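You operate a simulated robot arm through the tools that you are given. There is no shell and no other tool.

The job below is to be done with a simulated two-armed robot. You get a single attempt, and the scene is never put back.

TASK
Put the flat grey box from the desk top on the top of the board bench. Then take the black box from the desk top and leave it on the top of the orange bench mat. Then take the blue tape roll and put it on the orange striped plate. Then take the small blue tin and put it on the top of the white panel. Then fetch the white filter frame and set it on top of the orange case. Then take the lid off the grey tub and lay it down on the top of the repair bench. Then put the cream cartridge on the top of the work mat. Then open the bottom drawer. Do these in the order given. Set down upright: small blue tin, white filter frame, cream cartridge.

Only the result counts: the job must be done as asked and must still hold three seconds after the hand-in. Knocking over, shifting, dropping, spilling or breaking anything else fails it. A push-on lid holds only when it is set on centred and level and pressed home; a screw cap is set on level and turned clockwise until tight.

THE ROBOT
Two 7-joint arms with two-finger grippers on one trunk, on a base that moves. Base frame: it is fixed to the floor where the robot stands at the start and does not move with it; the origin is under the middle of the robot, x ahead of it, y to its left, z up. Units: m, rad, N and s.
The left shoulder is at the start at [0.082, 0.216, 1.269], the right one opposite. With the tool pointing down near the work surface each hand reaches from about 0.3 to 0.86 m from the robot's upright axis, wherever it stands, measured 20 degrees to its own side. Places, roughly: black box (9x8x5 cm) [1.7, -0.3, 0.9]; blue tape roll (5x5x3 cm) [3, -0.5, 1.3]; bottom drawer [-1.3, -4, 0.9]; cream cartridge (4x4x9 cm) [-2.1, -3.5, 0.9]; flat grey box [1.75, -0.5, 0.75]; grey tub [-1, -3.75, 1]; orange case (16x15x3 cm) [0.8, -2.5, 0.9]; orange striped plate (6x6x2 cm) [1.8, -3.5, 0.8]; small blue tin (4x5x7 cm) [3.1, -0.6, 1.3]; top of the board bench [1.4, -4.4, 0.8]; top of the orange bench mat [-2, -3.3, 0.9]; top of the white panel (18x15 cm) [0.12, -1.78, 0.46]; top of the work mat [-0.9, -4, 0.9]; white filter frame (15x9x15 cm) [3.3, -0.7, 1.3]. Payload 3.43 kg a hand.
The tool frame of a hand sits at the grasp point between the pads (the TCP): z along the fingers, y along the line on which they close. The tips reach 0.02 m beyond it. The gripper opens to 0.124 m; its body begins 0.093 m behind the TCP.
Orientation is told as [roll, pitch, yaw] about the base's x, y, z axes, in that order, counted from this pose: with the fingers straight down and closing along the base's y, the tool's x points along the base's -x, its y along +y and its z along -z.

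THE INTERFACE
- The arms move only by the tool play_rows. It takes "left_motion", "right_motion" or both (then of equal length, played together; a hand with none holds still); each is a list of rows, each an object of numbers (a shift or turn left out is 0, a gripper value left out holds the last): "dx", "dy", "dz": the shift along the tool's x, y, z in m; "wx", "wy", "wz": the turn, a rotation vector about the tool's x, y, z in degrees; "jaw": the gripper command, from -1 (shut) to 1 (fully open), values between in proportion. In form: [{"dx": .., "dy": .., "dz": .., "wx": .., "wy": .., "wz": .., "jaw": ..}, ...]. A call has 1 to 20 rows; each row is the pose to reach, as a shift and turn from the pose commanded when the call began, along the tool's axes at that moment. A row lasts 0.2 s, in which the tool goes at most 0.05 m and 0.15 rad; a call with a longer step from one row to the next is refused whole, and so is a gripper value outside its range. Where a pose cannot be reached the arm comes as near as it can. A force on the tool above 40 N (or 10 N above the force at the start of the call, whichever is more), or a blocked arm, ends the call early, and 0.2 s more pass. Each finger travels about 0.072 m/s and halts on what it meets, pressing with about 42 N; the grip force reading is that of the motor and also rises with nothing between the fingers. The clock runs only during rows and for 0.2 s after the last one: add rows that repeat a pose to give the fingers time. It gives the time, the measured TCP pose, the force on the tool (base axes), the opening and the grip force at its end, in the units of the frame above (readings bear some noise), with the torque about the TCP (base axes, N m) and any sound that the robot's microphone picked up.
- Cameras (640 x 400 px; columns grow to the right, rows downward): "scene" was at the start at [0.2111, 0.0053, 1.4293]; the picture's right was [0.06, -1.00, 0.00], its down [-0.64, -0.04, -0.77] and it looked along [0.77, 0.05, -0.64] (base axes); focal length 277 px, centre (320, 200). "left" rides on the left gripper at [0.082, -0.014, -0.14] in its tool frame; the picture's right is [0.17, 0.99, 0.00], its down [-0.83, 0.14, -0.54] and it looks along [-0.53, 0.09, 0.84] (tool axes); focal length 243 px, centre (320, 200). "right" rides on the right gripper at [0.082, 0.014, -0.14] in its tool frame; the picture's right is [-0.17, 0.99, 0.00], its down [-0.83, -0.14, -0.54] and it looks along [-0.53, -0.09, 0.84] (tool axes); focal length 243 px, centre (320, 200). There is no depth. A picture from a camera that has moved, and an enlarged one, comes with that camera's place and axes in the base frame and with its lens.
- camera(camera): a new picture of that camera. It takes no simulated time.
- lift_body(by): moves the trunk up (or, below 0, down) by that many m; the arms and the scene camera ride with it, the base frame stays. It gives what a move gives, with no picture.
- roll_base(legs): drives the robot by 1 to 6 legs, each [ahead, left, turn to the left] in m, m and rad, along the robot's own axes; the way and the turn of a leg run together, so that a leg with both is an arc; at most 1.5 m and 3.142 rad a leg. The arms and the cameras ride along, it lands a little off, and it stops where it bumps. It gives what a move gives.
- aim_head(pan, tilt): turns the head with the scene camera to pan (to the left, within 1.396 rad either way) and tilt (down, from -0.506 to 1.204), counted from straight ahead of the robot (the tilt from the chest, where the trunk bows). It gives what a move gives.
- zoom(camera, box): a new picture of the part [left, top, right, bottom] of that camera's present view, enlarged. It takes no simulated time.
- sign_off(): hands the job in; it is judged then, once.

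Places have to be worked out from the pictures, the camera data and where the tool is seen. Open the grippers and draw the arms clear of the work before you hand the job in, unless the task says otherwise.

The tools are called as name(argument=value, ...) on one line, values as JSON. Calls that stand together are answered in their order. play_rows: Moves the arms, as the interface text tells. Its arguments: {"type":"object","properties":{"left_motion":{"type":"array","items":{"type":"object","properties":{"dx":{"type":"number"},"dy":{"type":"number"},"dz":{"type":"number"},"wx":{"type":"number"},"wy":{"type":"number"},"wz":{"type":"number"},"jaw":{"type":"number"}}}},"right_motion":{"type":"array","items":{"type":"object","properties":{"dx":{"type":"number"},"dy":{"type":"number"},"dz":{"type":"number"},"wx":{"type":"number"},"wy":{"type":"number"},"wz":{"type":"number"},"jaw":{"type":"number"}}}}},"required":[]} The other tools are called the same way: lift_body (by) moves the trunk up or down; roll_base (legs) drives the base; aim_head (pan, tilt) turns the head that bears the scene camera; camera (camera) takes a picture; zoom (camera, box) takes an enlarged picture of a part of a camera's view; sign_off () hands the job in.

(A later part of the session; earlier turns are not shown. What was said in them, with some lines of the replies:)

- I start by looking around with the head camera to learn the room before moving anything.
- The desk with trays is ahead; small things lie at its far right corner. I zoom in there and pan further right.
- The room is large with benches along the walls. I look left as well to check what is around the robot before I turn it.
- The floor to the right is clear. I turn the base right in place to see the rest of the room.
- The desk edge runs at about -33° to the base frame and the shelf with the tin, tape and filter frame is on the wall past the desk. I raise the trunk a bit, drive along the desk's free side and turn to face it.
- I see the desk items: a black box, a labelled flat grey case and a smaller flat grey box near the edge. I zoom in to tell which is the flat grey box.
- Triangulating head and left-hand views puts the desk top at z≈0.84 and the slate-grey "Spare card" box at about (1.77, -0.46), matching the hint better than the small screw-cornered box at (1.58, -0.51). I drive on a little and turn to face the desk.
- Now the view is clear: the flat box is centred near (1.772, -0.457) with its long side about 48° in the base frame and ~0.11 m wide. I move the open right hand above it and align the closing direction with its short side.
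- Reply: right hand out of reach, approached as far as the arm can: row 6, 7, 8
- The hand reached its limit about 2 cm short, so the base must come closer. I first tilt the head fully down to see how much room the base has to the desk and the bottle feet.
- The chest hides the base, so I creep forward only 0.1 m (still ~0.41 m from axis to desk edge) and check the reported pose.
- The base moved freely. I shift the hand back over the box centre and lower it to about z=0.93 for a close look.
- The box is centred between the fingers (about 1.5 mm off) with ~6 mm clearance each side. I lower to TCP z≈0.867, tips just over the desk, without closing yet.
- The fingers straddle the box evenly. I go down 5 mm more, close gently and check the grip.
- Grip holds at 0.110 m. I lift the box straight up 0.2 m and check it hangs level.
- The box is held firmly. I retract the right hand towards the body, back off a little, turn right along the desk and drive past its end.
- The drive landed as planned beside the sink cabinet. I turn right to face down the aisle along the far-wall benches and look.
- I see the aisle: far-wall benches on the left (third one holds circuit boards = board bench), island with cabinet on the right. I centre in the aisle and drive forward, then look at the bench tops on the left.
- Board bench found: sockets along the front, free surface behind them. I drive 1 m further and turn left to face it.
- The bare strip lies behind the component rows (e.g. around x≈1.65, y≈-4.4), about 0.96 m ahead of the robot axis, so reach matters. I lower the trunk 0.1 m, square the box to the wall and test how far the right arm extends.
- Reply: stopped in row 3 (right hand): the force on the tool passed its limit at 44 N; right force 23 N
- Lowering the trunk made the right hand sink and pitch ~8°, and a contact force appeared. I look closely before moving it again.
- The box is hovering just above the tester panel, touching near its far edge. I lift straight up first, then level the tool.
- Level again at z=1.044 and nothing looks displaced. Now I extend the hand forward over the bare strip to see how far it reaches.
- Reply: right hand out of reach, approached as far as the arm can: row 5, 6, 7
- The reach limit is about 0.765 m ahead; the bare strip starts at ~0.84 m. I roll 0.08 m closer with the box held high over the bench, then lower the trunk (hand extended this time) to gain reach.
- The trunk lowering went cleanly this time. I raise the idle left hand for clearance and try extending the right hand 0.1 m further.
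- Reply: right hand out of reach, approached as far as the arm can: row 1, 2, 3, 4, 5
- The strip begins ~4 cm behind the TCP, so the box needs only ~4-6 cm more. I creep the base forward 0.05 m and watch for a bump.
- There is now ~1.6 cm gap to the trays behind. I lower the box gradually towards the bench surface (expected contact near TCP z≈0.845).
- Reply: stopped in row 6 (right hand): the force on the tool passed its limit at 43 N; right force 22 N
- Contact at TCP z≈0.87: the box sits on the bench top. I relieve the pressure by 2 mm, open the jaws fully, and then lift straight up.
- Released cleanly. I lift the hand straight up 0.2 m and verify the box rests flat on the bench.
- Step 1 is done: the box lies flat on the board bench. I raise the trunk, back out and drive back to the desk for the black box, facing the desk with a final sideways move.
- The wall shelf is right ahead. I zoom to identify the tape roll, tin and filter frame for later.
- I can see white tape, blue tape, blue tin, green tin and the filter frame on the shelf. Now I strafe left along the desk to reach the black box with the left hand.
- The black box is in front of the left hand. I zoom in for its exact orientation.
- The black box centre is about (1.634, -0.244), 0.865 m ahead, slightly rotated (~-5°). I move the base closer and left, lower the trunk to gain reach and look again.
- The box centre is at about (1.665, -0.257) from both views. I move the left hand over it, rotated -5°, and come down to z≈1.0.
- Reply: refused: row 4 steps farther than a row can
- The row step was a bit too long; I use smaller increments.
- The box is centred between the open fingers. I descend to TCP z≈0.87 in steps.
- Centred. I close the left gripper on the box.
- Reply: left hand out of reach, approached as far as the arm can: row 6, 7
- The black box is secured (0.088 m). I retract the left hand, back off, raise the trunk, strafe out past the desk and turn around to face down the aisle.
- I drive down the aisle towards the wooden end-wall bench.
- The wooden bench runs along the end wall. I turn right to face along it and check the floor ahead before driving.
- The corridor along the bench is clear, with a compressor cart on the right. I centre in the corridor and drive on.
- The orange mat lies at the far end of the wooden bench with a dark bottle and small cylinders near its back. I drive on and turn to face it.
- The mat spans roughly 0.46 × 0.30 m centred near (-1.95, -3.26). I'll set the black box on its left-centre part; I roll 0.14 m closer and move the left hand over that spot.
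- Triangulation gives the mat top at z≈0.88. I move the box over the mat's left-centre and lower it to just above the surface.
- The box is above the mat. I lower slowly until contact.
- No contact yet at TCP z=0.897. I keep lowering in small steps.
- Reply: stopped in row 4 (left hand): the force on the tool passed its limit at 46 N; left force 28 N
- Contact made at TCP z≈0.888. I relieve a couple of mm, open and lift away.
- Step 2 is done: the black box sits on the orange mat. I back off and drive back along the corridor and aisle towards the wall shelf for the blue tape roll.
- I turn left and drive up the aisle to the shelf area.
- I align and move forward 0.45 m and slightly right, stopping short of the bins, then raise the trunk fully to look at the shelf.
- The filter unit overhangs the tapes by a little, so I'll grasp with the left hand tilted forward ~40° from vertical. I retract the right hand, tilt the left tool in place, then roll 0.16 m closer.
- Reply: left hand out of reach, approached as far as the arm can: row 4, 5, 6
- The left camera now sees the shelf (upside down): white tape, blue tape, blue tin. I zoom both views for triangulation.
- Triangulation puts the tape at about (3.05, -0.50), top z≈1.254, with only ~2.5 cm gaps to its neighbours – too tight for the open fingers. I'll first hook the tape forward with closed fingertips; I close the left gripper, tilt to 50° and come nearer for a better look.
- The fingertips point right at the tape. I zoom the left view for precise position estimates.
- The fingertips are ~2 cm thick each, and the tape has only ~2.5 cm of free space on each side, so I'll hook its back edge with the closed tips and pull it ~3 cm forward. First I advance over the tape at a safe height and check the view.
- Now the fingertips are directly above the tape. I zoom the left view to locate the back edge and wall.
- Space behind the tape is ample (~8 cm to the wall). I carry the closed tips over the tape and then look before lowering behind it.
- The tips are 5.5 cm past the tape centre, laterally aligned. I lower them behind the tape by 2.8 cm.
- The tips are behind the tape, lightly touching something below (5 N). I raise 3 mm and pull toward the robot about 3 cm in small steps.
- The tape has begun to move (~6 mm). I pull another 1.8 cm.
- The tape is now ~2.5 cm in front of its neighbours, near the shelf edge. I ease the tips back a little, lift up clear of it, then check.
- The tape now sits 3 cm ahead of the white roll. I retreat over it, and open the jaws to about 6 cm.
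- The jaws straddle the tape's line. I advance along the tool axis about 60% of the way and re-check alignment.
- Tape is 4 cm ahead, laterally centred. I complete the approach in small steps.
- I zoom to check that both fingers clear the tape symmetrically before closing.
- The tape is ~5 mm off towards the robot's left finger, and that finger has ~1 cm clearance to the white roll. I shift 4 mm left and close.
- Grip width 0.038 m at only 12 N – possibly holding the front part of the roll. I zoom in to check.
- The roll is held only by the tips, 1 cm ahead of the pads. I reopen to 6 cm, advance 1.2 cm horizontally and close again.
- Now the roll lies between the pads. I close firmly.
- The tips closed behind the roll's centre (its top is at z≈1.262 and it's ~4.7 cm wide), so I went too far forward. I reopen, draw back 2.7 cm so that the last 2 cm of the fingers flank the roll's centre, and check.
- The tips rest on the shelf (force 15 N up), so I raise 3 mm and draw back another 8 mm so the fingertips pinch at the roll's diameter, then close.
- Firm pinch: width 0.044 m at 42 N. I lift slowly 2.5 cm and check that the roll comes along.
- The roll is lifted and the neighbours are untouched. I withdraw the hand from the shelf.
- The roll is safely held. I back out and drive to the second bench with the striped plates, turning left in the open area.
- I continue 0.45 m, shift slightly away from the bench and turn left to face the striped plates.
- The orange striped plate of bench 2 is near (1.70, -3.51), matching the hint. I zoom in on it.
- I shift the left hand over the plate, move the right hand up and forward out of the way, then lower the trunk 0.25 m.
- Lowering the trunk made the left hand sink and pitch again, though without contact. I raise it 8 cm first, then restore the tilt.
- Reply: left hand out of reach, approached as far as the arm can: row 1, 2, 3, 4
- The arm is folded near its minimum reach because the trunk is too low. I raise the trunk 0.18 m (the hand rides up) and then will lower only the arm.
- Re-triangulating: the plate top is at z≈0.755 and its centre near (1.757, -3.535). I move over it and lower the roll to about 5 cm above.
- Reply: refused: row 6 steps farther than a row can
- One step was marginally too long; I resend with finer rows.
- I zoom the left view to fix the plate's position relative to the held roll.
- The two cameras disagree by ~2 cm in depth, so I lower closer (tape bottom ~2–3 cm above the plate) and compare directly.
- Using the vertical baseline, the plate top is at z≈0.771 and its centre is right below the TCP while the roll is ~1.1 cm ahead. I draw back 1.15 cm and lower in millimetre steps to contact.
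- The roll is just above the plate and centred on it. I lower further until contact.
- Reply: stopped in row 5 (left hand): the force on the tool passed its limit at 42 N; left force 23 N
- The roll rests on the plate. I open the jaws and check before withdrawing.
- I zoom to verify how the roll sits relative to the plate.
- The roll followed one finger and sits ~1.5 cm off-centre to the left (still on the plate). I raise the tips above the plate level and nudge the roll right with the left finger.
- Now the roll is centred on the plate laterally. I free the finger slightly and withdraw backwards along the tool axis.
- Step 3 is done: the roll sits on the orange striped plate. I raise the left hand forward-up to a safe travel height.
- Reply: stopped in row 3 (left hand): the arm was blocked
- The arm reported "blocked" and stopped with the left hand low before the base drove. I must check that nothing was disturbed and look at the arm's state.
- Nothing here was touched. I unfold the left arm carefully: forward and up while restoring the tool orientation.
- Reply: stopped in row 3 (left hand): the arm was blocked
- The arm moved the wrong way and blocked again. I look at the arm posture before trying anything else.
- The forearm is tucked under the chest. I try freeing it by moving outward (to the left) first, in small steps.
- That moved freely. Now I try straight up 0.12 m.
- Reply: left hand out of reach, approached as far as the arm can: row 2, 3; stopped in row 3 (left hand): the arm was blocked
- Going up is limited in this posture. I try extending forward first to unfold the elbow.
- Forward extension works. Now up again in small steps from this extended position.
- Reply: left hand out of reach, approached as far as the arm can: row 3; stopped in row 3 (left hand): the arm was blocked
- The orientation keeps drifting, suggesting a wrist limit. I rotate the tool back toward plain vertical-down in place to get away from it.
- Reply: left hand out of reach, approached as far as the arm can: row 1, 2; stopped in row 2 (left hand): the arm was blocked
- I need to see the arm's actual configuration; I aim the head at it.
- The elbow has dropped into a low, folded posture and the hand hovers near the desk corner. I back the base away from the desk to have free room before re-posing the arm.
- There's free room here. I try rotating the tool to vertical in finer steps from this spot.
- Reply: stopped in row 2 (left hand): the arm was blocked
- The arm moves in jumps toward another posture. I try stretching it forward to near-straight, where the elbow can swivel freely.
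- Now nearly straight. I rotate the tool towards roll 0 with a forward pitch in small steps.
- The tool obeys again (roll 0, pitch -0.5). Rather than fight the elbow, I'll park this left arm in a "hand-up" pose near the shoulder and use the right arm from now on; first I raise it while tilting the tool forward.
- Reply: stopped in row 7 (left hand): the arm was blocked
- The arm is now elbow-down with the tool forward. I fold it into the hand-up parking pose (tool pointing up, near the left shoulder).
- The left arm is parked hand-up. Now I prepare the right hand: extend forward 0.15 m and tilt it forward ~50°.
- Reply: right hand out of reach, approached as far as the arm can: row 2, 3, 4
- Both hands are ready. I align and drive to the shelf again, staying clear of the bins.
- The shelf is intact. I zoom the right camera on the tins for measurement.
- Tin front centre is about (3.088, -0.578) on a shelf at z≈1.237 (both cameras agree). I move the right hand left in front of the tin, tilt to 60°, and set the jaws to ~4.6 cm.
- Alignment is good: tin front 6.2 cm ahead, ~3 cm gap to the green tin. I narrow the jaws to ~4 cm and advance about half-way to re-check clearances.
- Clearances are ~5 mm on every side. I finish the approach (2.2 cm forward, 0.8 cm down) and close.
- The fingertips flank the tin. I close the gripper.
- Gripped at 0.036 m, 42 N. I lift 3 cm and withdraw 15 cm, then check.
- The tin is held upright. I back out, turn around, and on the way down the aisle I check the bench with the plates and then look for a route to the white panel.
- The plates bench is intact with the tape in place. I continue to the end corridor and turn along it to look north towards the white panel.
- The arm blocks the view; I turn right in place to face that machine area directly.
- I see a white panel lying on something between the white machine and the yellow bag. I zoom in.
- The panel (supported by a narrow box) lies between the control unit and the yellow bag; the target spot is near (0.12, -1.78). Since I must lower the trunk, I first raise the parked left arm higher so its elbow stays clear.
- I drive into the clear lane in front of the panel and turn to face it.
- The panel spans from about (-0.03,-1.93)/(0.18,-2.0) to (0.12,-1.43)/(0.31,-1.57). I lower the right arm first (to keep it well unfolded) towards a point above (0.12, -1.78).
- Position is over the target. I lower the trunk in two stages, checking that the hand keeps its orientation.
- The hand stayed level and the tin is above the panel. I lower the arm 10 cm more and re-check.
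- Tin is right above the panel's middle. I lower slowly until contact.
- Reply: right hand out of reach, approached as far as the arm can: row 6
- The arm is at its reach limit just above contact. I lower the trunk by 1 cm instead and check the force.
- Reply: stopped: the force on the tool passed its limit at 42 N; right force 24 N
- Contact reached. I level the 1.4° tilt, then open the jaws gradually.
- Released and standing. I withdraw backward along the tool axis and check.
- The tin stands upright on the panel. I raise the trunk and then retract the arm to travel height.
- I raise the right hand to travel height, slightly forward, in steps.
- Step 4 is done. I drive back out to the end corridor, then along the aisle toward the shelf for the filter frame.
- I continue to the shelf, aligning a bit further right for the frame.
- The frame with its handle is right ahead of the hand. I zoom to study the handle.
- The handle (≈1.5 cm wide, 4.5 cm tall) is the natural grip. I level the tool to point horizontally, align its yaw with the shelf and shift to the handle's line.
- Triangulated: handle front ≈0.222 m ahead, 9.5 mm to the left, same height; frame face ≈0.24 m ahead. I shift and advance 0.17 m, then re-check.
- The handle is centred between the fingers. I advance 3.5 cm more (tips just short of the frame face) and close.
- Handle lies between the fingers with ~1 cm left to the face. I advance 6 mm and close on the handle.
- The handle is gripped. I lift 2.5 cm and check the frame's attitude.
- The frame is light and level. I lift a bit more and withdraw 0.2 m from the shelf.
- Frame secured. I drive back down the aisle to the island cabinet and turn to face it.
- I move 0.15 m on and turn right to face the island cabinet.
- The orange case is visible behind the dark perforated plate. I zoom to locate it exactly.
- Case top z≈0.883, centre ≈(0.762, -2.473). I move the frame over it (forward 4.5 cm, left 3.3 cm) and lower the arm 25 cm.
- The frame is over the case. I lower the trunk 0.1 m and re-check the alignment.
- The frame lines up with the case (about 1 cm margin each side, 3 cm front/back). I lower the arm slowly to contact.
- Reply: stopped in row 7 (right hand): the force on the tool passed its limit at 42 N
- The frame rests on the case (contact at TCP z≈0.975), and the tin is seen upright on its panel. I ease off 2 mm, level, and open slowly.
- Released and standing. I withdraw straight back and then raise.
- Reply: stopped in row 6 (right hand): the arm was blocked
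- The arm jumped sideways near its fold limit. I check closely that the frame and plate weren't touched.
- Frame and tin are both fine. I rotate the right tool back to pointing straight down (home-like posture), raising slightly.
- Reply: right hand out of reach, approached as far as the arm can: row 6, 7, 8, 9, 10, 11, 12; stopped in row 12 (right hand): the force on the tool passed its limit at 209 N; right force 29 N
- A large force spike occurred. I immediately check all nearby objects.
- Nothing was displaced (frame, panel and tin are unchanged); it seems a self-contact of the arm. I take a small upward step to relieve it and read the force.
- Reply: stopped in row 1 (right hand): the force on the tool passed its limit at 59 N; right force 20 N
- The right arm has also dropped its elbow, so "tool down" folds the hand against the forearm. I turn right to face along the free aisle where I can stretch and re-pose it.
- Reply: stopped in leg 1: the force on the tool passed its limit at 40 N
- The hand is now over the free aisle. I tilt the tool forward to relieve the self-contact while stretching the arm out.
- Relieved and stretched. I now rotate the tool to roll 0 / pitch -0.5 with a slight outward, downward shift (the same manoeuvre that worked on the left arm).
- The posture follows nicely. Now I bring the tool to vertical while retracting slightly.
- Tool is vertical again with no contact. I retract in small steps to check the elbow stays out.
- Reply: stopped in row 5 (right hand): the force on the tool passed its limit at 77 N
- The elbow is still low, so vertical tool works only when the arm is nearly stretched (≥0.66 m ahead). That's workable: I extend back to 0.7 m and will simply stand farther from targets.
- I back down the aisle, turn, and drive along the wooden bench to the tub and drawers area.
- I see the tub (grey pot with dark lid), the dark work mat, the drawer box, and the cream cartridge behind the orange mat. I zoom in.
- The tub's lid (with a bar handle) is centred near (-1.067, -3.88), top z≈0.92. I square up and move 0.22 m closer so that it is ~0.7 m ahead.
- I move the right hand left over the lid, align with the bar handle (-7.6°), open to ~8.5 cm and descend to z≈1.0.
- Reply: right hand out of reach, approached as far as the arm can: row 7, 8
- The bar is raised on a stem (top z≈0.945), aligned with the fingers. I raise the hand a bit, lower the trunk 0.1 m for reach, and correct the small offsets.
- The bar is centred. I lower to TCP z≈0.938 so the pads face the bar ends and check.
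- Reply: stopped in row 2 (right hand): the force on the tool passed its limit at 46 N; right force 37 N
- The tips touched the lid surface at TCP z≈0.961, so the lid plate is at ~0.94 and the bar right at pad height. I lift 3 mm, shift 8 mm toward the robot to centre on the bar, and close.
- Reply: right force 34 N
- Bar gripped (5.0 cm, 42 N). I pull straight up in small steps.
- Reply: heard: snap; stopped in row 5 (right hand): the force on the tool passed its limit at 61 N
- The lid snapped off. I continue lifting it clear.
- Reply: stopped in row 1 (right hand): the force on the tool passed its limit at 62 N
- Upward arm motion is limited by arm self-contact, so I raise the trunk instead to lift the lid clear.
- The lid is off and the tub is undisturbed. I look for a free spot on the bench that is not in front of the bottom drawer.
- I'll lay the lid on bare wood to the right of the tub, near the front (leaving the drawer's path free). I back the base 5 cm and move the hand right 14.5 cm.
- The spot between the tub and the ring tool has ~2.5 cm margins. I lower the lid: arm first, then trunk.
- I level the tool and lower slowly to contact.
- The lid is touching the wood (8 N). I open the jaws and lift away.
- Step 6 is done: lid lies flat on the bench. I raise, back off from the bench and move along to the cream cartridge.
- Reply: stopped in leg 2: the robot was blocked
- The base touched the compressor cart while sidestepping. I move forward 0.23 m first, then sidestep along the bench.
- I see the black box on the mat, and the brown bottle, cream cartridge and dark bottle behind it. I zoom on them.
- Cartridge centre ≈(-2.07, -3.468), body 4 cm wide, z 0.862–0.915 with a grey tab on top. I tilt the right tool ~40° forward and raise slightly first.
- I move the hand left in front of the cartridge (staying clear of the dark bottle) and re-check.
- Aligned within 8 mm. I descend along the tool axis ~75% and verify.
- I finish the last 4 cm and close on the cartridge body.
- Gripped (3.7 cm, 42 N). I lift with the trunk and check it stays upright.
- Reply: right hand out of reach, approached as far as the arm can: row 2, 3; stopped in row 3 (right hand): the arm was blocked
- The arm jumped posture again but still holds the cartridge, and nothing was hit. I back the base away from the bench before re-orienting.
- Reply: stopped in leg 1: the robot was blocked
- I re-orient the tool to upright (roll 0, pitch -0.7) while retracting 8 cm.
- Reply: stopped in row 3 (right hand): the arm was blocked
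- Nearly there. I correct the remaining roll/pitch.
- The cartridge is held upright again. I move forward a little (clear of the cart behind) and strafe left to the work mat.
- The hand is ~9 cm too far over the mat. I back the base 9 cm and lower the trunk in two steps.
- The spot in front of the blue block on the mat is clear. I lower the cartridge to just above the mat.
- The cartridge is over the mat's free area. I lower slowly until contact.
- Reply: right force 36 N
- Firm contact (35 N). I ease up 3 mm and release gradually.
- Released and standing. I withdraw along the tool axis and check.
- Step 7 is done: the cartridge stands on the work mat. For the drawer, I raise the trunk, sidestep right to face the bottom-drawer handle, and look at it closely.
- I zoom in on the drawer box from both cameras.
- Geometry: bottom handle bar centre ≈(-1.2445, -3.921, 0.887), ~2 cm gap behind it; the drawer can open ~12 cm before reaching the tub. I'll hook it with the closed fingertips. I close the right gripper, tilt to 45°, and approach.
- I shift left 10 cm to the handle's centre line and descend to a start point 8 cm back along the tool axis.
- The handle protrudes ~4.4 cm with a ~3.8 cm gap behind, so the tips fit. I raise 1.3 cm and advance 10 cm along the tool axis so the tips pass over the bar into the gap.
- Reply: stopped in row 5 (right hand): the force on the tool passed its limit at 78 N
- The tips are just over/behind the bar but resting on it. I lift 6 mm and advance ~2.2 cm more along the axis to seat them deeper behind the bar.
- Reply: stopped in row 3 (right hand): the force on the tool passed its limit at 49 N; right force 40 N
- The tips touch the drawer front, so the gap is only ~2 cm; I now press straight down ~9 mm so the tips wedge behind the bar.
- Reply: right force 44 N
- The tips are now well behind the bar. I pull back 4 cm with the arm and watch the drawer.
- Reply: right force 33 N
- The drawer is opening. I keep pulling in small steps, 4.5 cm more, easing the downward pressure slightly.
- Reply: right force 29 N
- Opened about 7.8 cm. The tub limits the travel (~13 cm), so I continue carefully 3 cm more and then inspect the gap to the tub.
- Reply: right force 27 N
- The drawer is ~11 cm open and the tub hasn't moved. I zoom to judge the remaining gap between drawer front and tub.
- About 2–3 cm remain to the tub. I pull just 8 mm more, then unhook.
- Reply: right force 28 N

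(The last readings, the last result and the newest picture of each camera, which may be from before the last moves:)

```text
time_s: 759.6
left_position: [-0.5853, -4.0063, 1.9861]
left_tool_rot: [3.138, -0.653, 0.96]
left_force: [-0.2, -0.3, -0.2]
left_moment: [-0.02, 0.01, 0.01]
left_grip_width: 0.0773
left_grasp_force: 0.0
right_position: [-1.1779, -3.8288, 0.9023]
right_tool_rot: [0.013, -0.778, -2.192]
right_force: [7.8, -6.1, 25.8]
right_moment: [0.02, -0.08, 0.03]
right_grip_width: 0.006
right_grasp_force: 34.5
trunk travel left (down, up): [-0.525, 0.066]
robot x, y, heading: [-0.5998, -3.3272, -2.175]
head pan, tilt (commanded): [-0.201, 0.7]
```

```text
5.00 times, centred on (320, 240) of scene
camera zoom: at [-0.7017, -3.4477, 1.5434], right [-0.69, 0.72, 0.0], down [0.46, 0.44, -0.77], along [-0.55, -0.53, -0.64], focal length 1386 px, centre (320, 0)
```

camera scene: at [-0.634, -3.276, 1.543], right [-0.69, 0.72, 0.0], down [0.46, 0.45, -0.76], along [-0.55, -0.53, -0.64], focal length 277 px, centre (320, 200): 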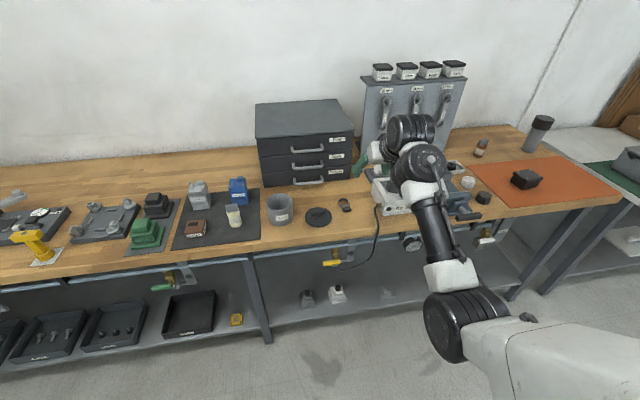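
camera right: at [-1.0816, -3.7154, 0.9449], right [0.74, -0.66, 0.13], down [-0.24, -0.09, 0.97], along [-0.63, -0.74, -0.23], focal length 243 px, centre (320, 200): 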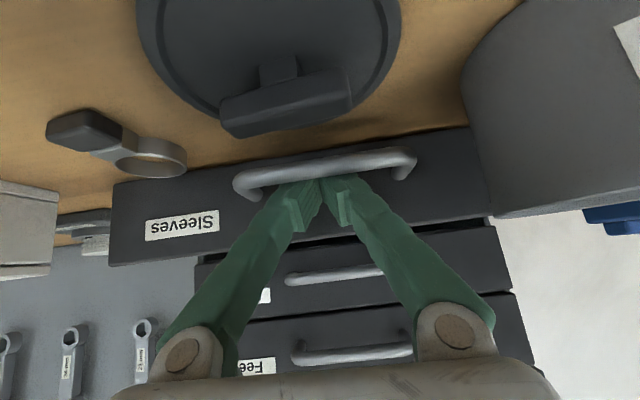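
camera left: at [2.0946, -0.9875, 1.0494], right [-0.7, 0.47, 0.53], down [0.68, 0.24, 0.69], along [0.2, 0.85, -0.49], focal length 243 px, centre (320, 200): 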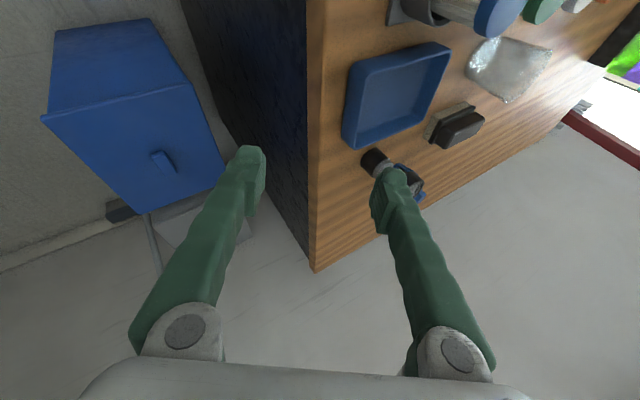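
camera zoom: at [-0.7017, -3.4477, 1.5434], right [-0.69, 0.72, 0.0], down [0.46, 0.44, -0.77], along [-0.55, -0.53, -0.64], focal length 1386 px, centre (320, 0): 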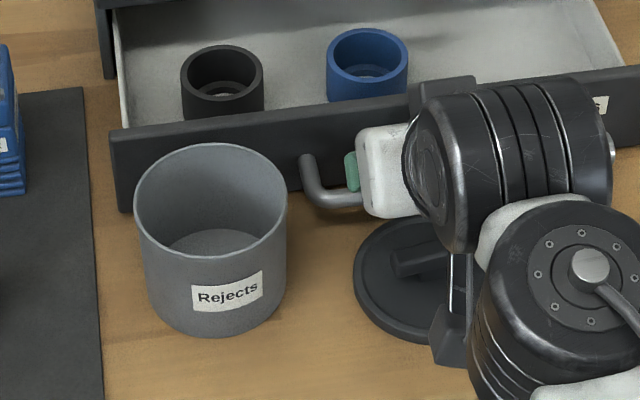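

Now I unhook: slightly forward, then straight up, then retreat.

play_rows(right_motion=[{"dx": -0.0021, "dz": 0.0021}, {"dx": -0.0092, "dz": -0.005}, {"dx": -0.0234, "dz": -0.0191}, {"dx": -0.0446, "dz": -0.0403}, {"dx": -0.0658, "dz": -0.0615}, {"dx": -0.0658, "dz": -0.0615}])

camera(camera="right")

zoom(camera="scene", box=[220, 120, 420, 270])

```text
time_s: 761.0
left_position: [-0.5914, -4.0081, 1.9843]
left_tool_rot: [3.135, -0.655, 0.96]
left_force: [0.0, 0.3, 0.0]
left_moment: [-0.01, 0.01, 0.0]
left_grip_width: 0.0775
left_grasp_force: 0.1
right_position: [-1.1835, -3.8321, 0.9868]
right_tool_rot: [0.015, -0.774, -2.194]
right_force: [0.1, 0.2, 0.8]
right_moment: [0.0, -0.01, 0.01]
right_grip_width: 0.0
right_grasp_force: 34.2
trunk travel left (down, up): [-0.525, 0.066]
robot x, y, heading: [-0.6007, -3.33, -2.183]
head pan, tilt (commanded): [-0.201, 0.7]
```

```text
taken
camera right: at [-1.0829, -3.7105, 1.0305], right [0.74, -0.66, 0.13], down [-0.25, -0.09, 0.96], along [-0.63, -0.74, -0.23], focal length 243 px, centre (320, 200)
```

right: 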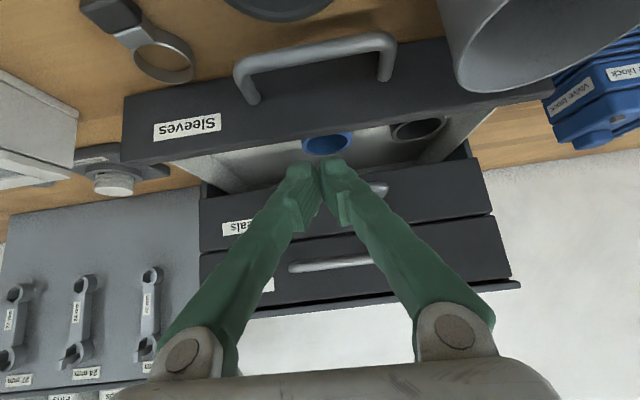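

```text
2.67 times, centred on (320, 195) of scene
camera zoom: at [-0.7058, -3.4488, 1.5429], right [-0.69, 0.72, 0.0], down [0.47, 0.45, -0.76], along [-0.55, -0.53, -0.64], focal length 739 px, centre (320, 213)
```

zoom: 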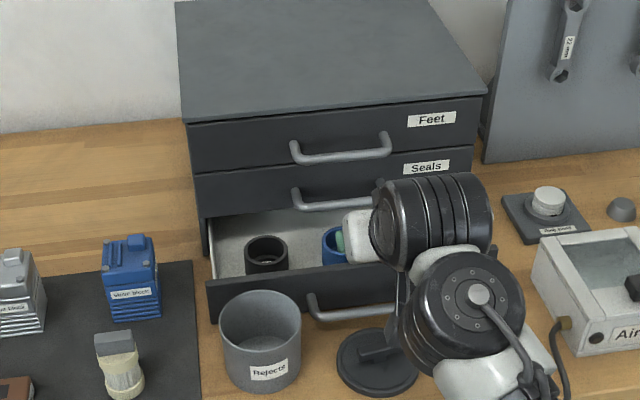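

The drawer stays open and everything else is in place. I raise the trunk, back away from the bench and open both grippers.

lift_body(by=0.06)

roll_base(legs=[[-0.24, 0.05, 0]])

play_rows(right_motion=[{"jaw": 1}, {"jaw": 1}, {"jaw": 1}, {"jaw": 1}, {"jaw": 1}, {"jaw": 1}], left_motion=[{"jaw": 1}, {"jaw": 1}, {"jaw": 1}, {"jaw": 1}, {"jaw": 1}, {"jaw": 1}])

camera(camera="scene")

```text
time_s: 762.0
left_position: [-0.5939, -4.0103, 2.0431]
left_tool_rot: [3.135, -0.657, 0.959]
left_force: [-0.2, -0.3, -0.9]
left_moment: [-0.07, 0.02, -0.02]
left_grip_width: 0.0776
left_grasp_force: 0.1
right_position: [-1.1831, -3.8323, 1.0448]
right_tool_rot: [0.016, -0.768, -2.195]
right_force: [-0.1, 0.1, -1.5]
right_moment: [-0.03, -0.02, 0.01]
right_grip_width: 0.0002
right_grasp_force: 34.7
trunk travel left (down, up): [-0.585, 0.006]
robot x, y, heading: [-0.6002, -3.3296, -2.181]
head pan, tilt (commanded): [-0.201, 0.7]
```

```text
time_s: 764.0
left_position: [-0.4133, -3.8436, 2.0429]
left_tool_rot: [3.134, -0.656, 0.963]
left_force: [0.4, 0.1, -1.3]
left_moment: [-0.05, 0.02, -0.02]
left_grip_width: 0.0774
left_grasp_force: 0.0
right_position: [-1.0039, -3.6672, 1.0464]
right_tool_rot: [0.014, -0.772, -2.191]
right_force: [0.0, -1.2, -0.3]
right_moment: [0.03, 0.01, -0.03]
right_grip_width: 0.0002
right_grasp_force: 34.3
trunk travel left (down, up): [-0.585, 0.006]
robot x, y, heading: [-0.4218, -3.1603, -2.171]
head pan, tilt (commanded): [-0.201, 0.7]
```

```text
time_s: 765.4
left_position: [-0.411, -3.8403, 2.0452]
left_tool_rot: [3.135, -0.655, 0.964]
left_force: [0.2, -0.5, 0.5]
left_moment: [-0.02, 0.02, 0.03]
left_grip_width: 0.1241
left_grasp_force: 0.2
right_position: [-1.0043, -3.6661, 1.0485]
right_tool_rot: [0.013, -0.776, -2.19]
right_force: [0.3, 0.1, 0.3]
right_moment: [0.03, 0.01, -0.01]
right_grip_width: 0.1239
right_grasp_force: 0.0
trunk travel left (down, up): [-0.585, 0.006]
robot x, y, heading: [-0.4219, -3.1604, -2.172]
head pan, tilt (commanded): [-0.201, 0.7]
```

```text
taken
camera scene: at [-0.4911, -3.2293, 1.6093], right [-0.69, 0.72, 0.0], down [0.46, 0.45, -0.77], along [-0.55, -0.53, -0.64], focal length 277 px, centre (320, 200)
```

scene: 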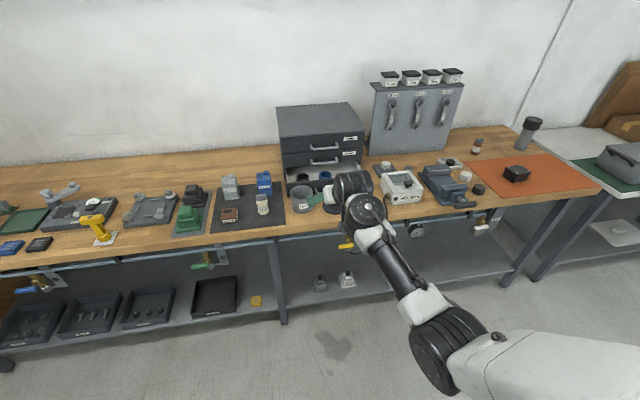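

All items look right. I take a close final look at the drawer/tub/lid/cartridge area.

zoom(camera="scene", box=[210, 150, 370, 250])

camera(camera="right")

```text
4.00 times, centred on (290, 200) of scene
camera zoom: at [-0.4911, -3.2293, 1.6093], right [-0.69, 0.72, 0.0], down [0.46, 0.45, -0.77], along [-0.55, -0.53, -0.64], focal length 1109 px, centre (440, 200)
```

zoom: 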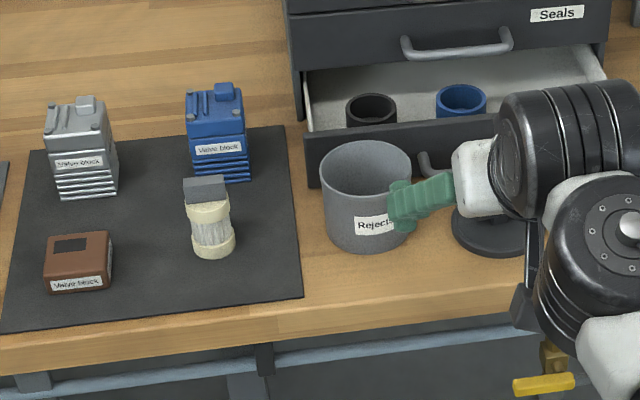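

```text
taken
camera right: at [-0.9034, -3.545, 1.0916], right [0.74, -0.66, 0.13], down [-0.25, -0.09, 0.96], along [-0.63, -0.74, -0.23], focal length 243 px, centre (320, 200)
```

right: 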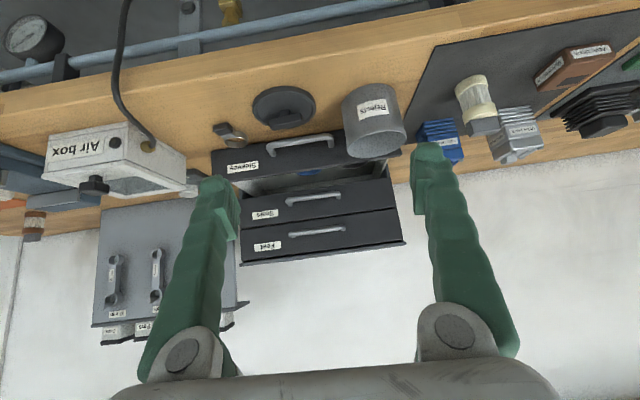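

All eight steps are done: boxes, tape, tin, frame, lid and cartridge are placed, the bottom drawer is open (~12 cm), both grippers are open and the arms are clear. I hand the job in.

sign_off()

```text
The job is handed in.
```

I finished all eight steps in the order you gave and handed the job in. The hand-in returned no verdict, so I don't know yet how it was judged.

| Step | Item | Where it ended up |
|---|---|---|
| 1 | Flat grey box | Flat on the board bench, behind the "Good" tray |
| 2 | Black box | On the orange bench mat |
| 3 | Blue tape roll | On the orange striped plate, centred side to side but about 1 cm towards the back |
| 4 | Small blue tin | Upright on the white panel, over its supported part |
| 5 | White filter frame | Upright on the orange case |
| 6 | Grey tub lid | Snapped off and laid on the wooden bench to the right of the tub |
| 7 | Cream cartridge | Upright on the work mat |
| 8 | Bottom drawer ("Sleeves") | Pulled open about 12 cm |

These points could affect the result:

- **Flat grey box:** two objects on the desk fit that name. I took the slate-grey "Spare card" box because it matched the given position best.
- **Repair bench:** nothing was labelled that, so I took it to be the wooden bench the tub stands on.
- **Drawer:** the tub stands in front of it and limits the travel to about 13 cm. I stopped 1–2 cm short so the tub would not shift.
- **Bumps:** the base touched the compressor cart twice at low speed. I did not see it move, but I did not check it afterwards.
- **Arm trouble:** both arms locked or jumped posture several times. After each jump I looked for displaced items and found none. During the first one, the robot drove down the aisle with the left hand low before I noticed. The bench and items I looked at afterwards appeared untouched.

Both grippers are open and both arms are clear of the work.
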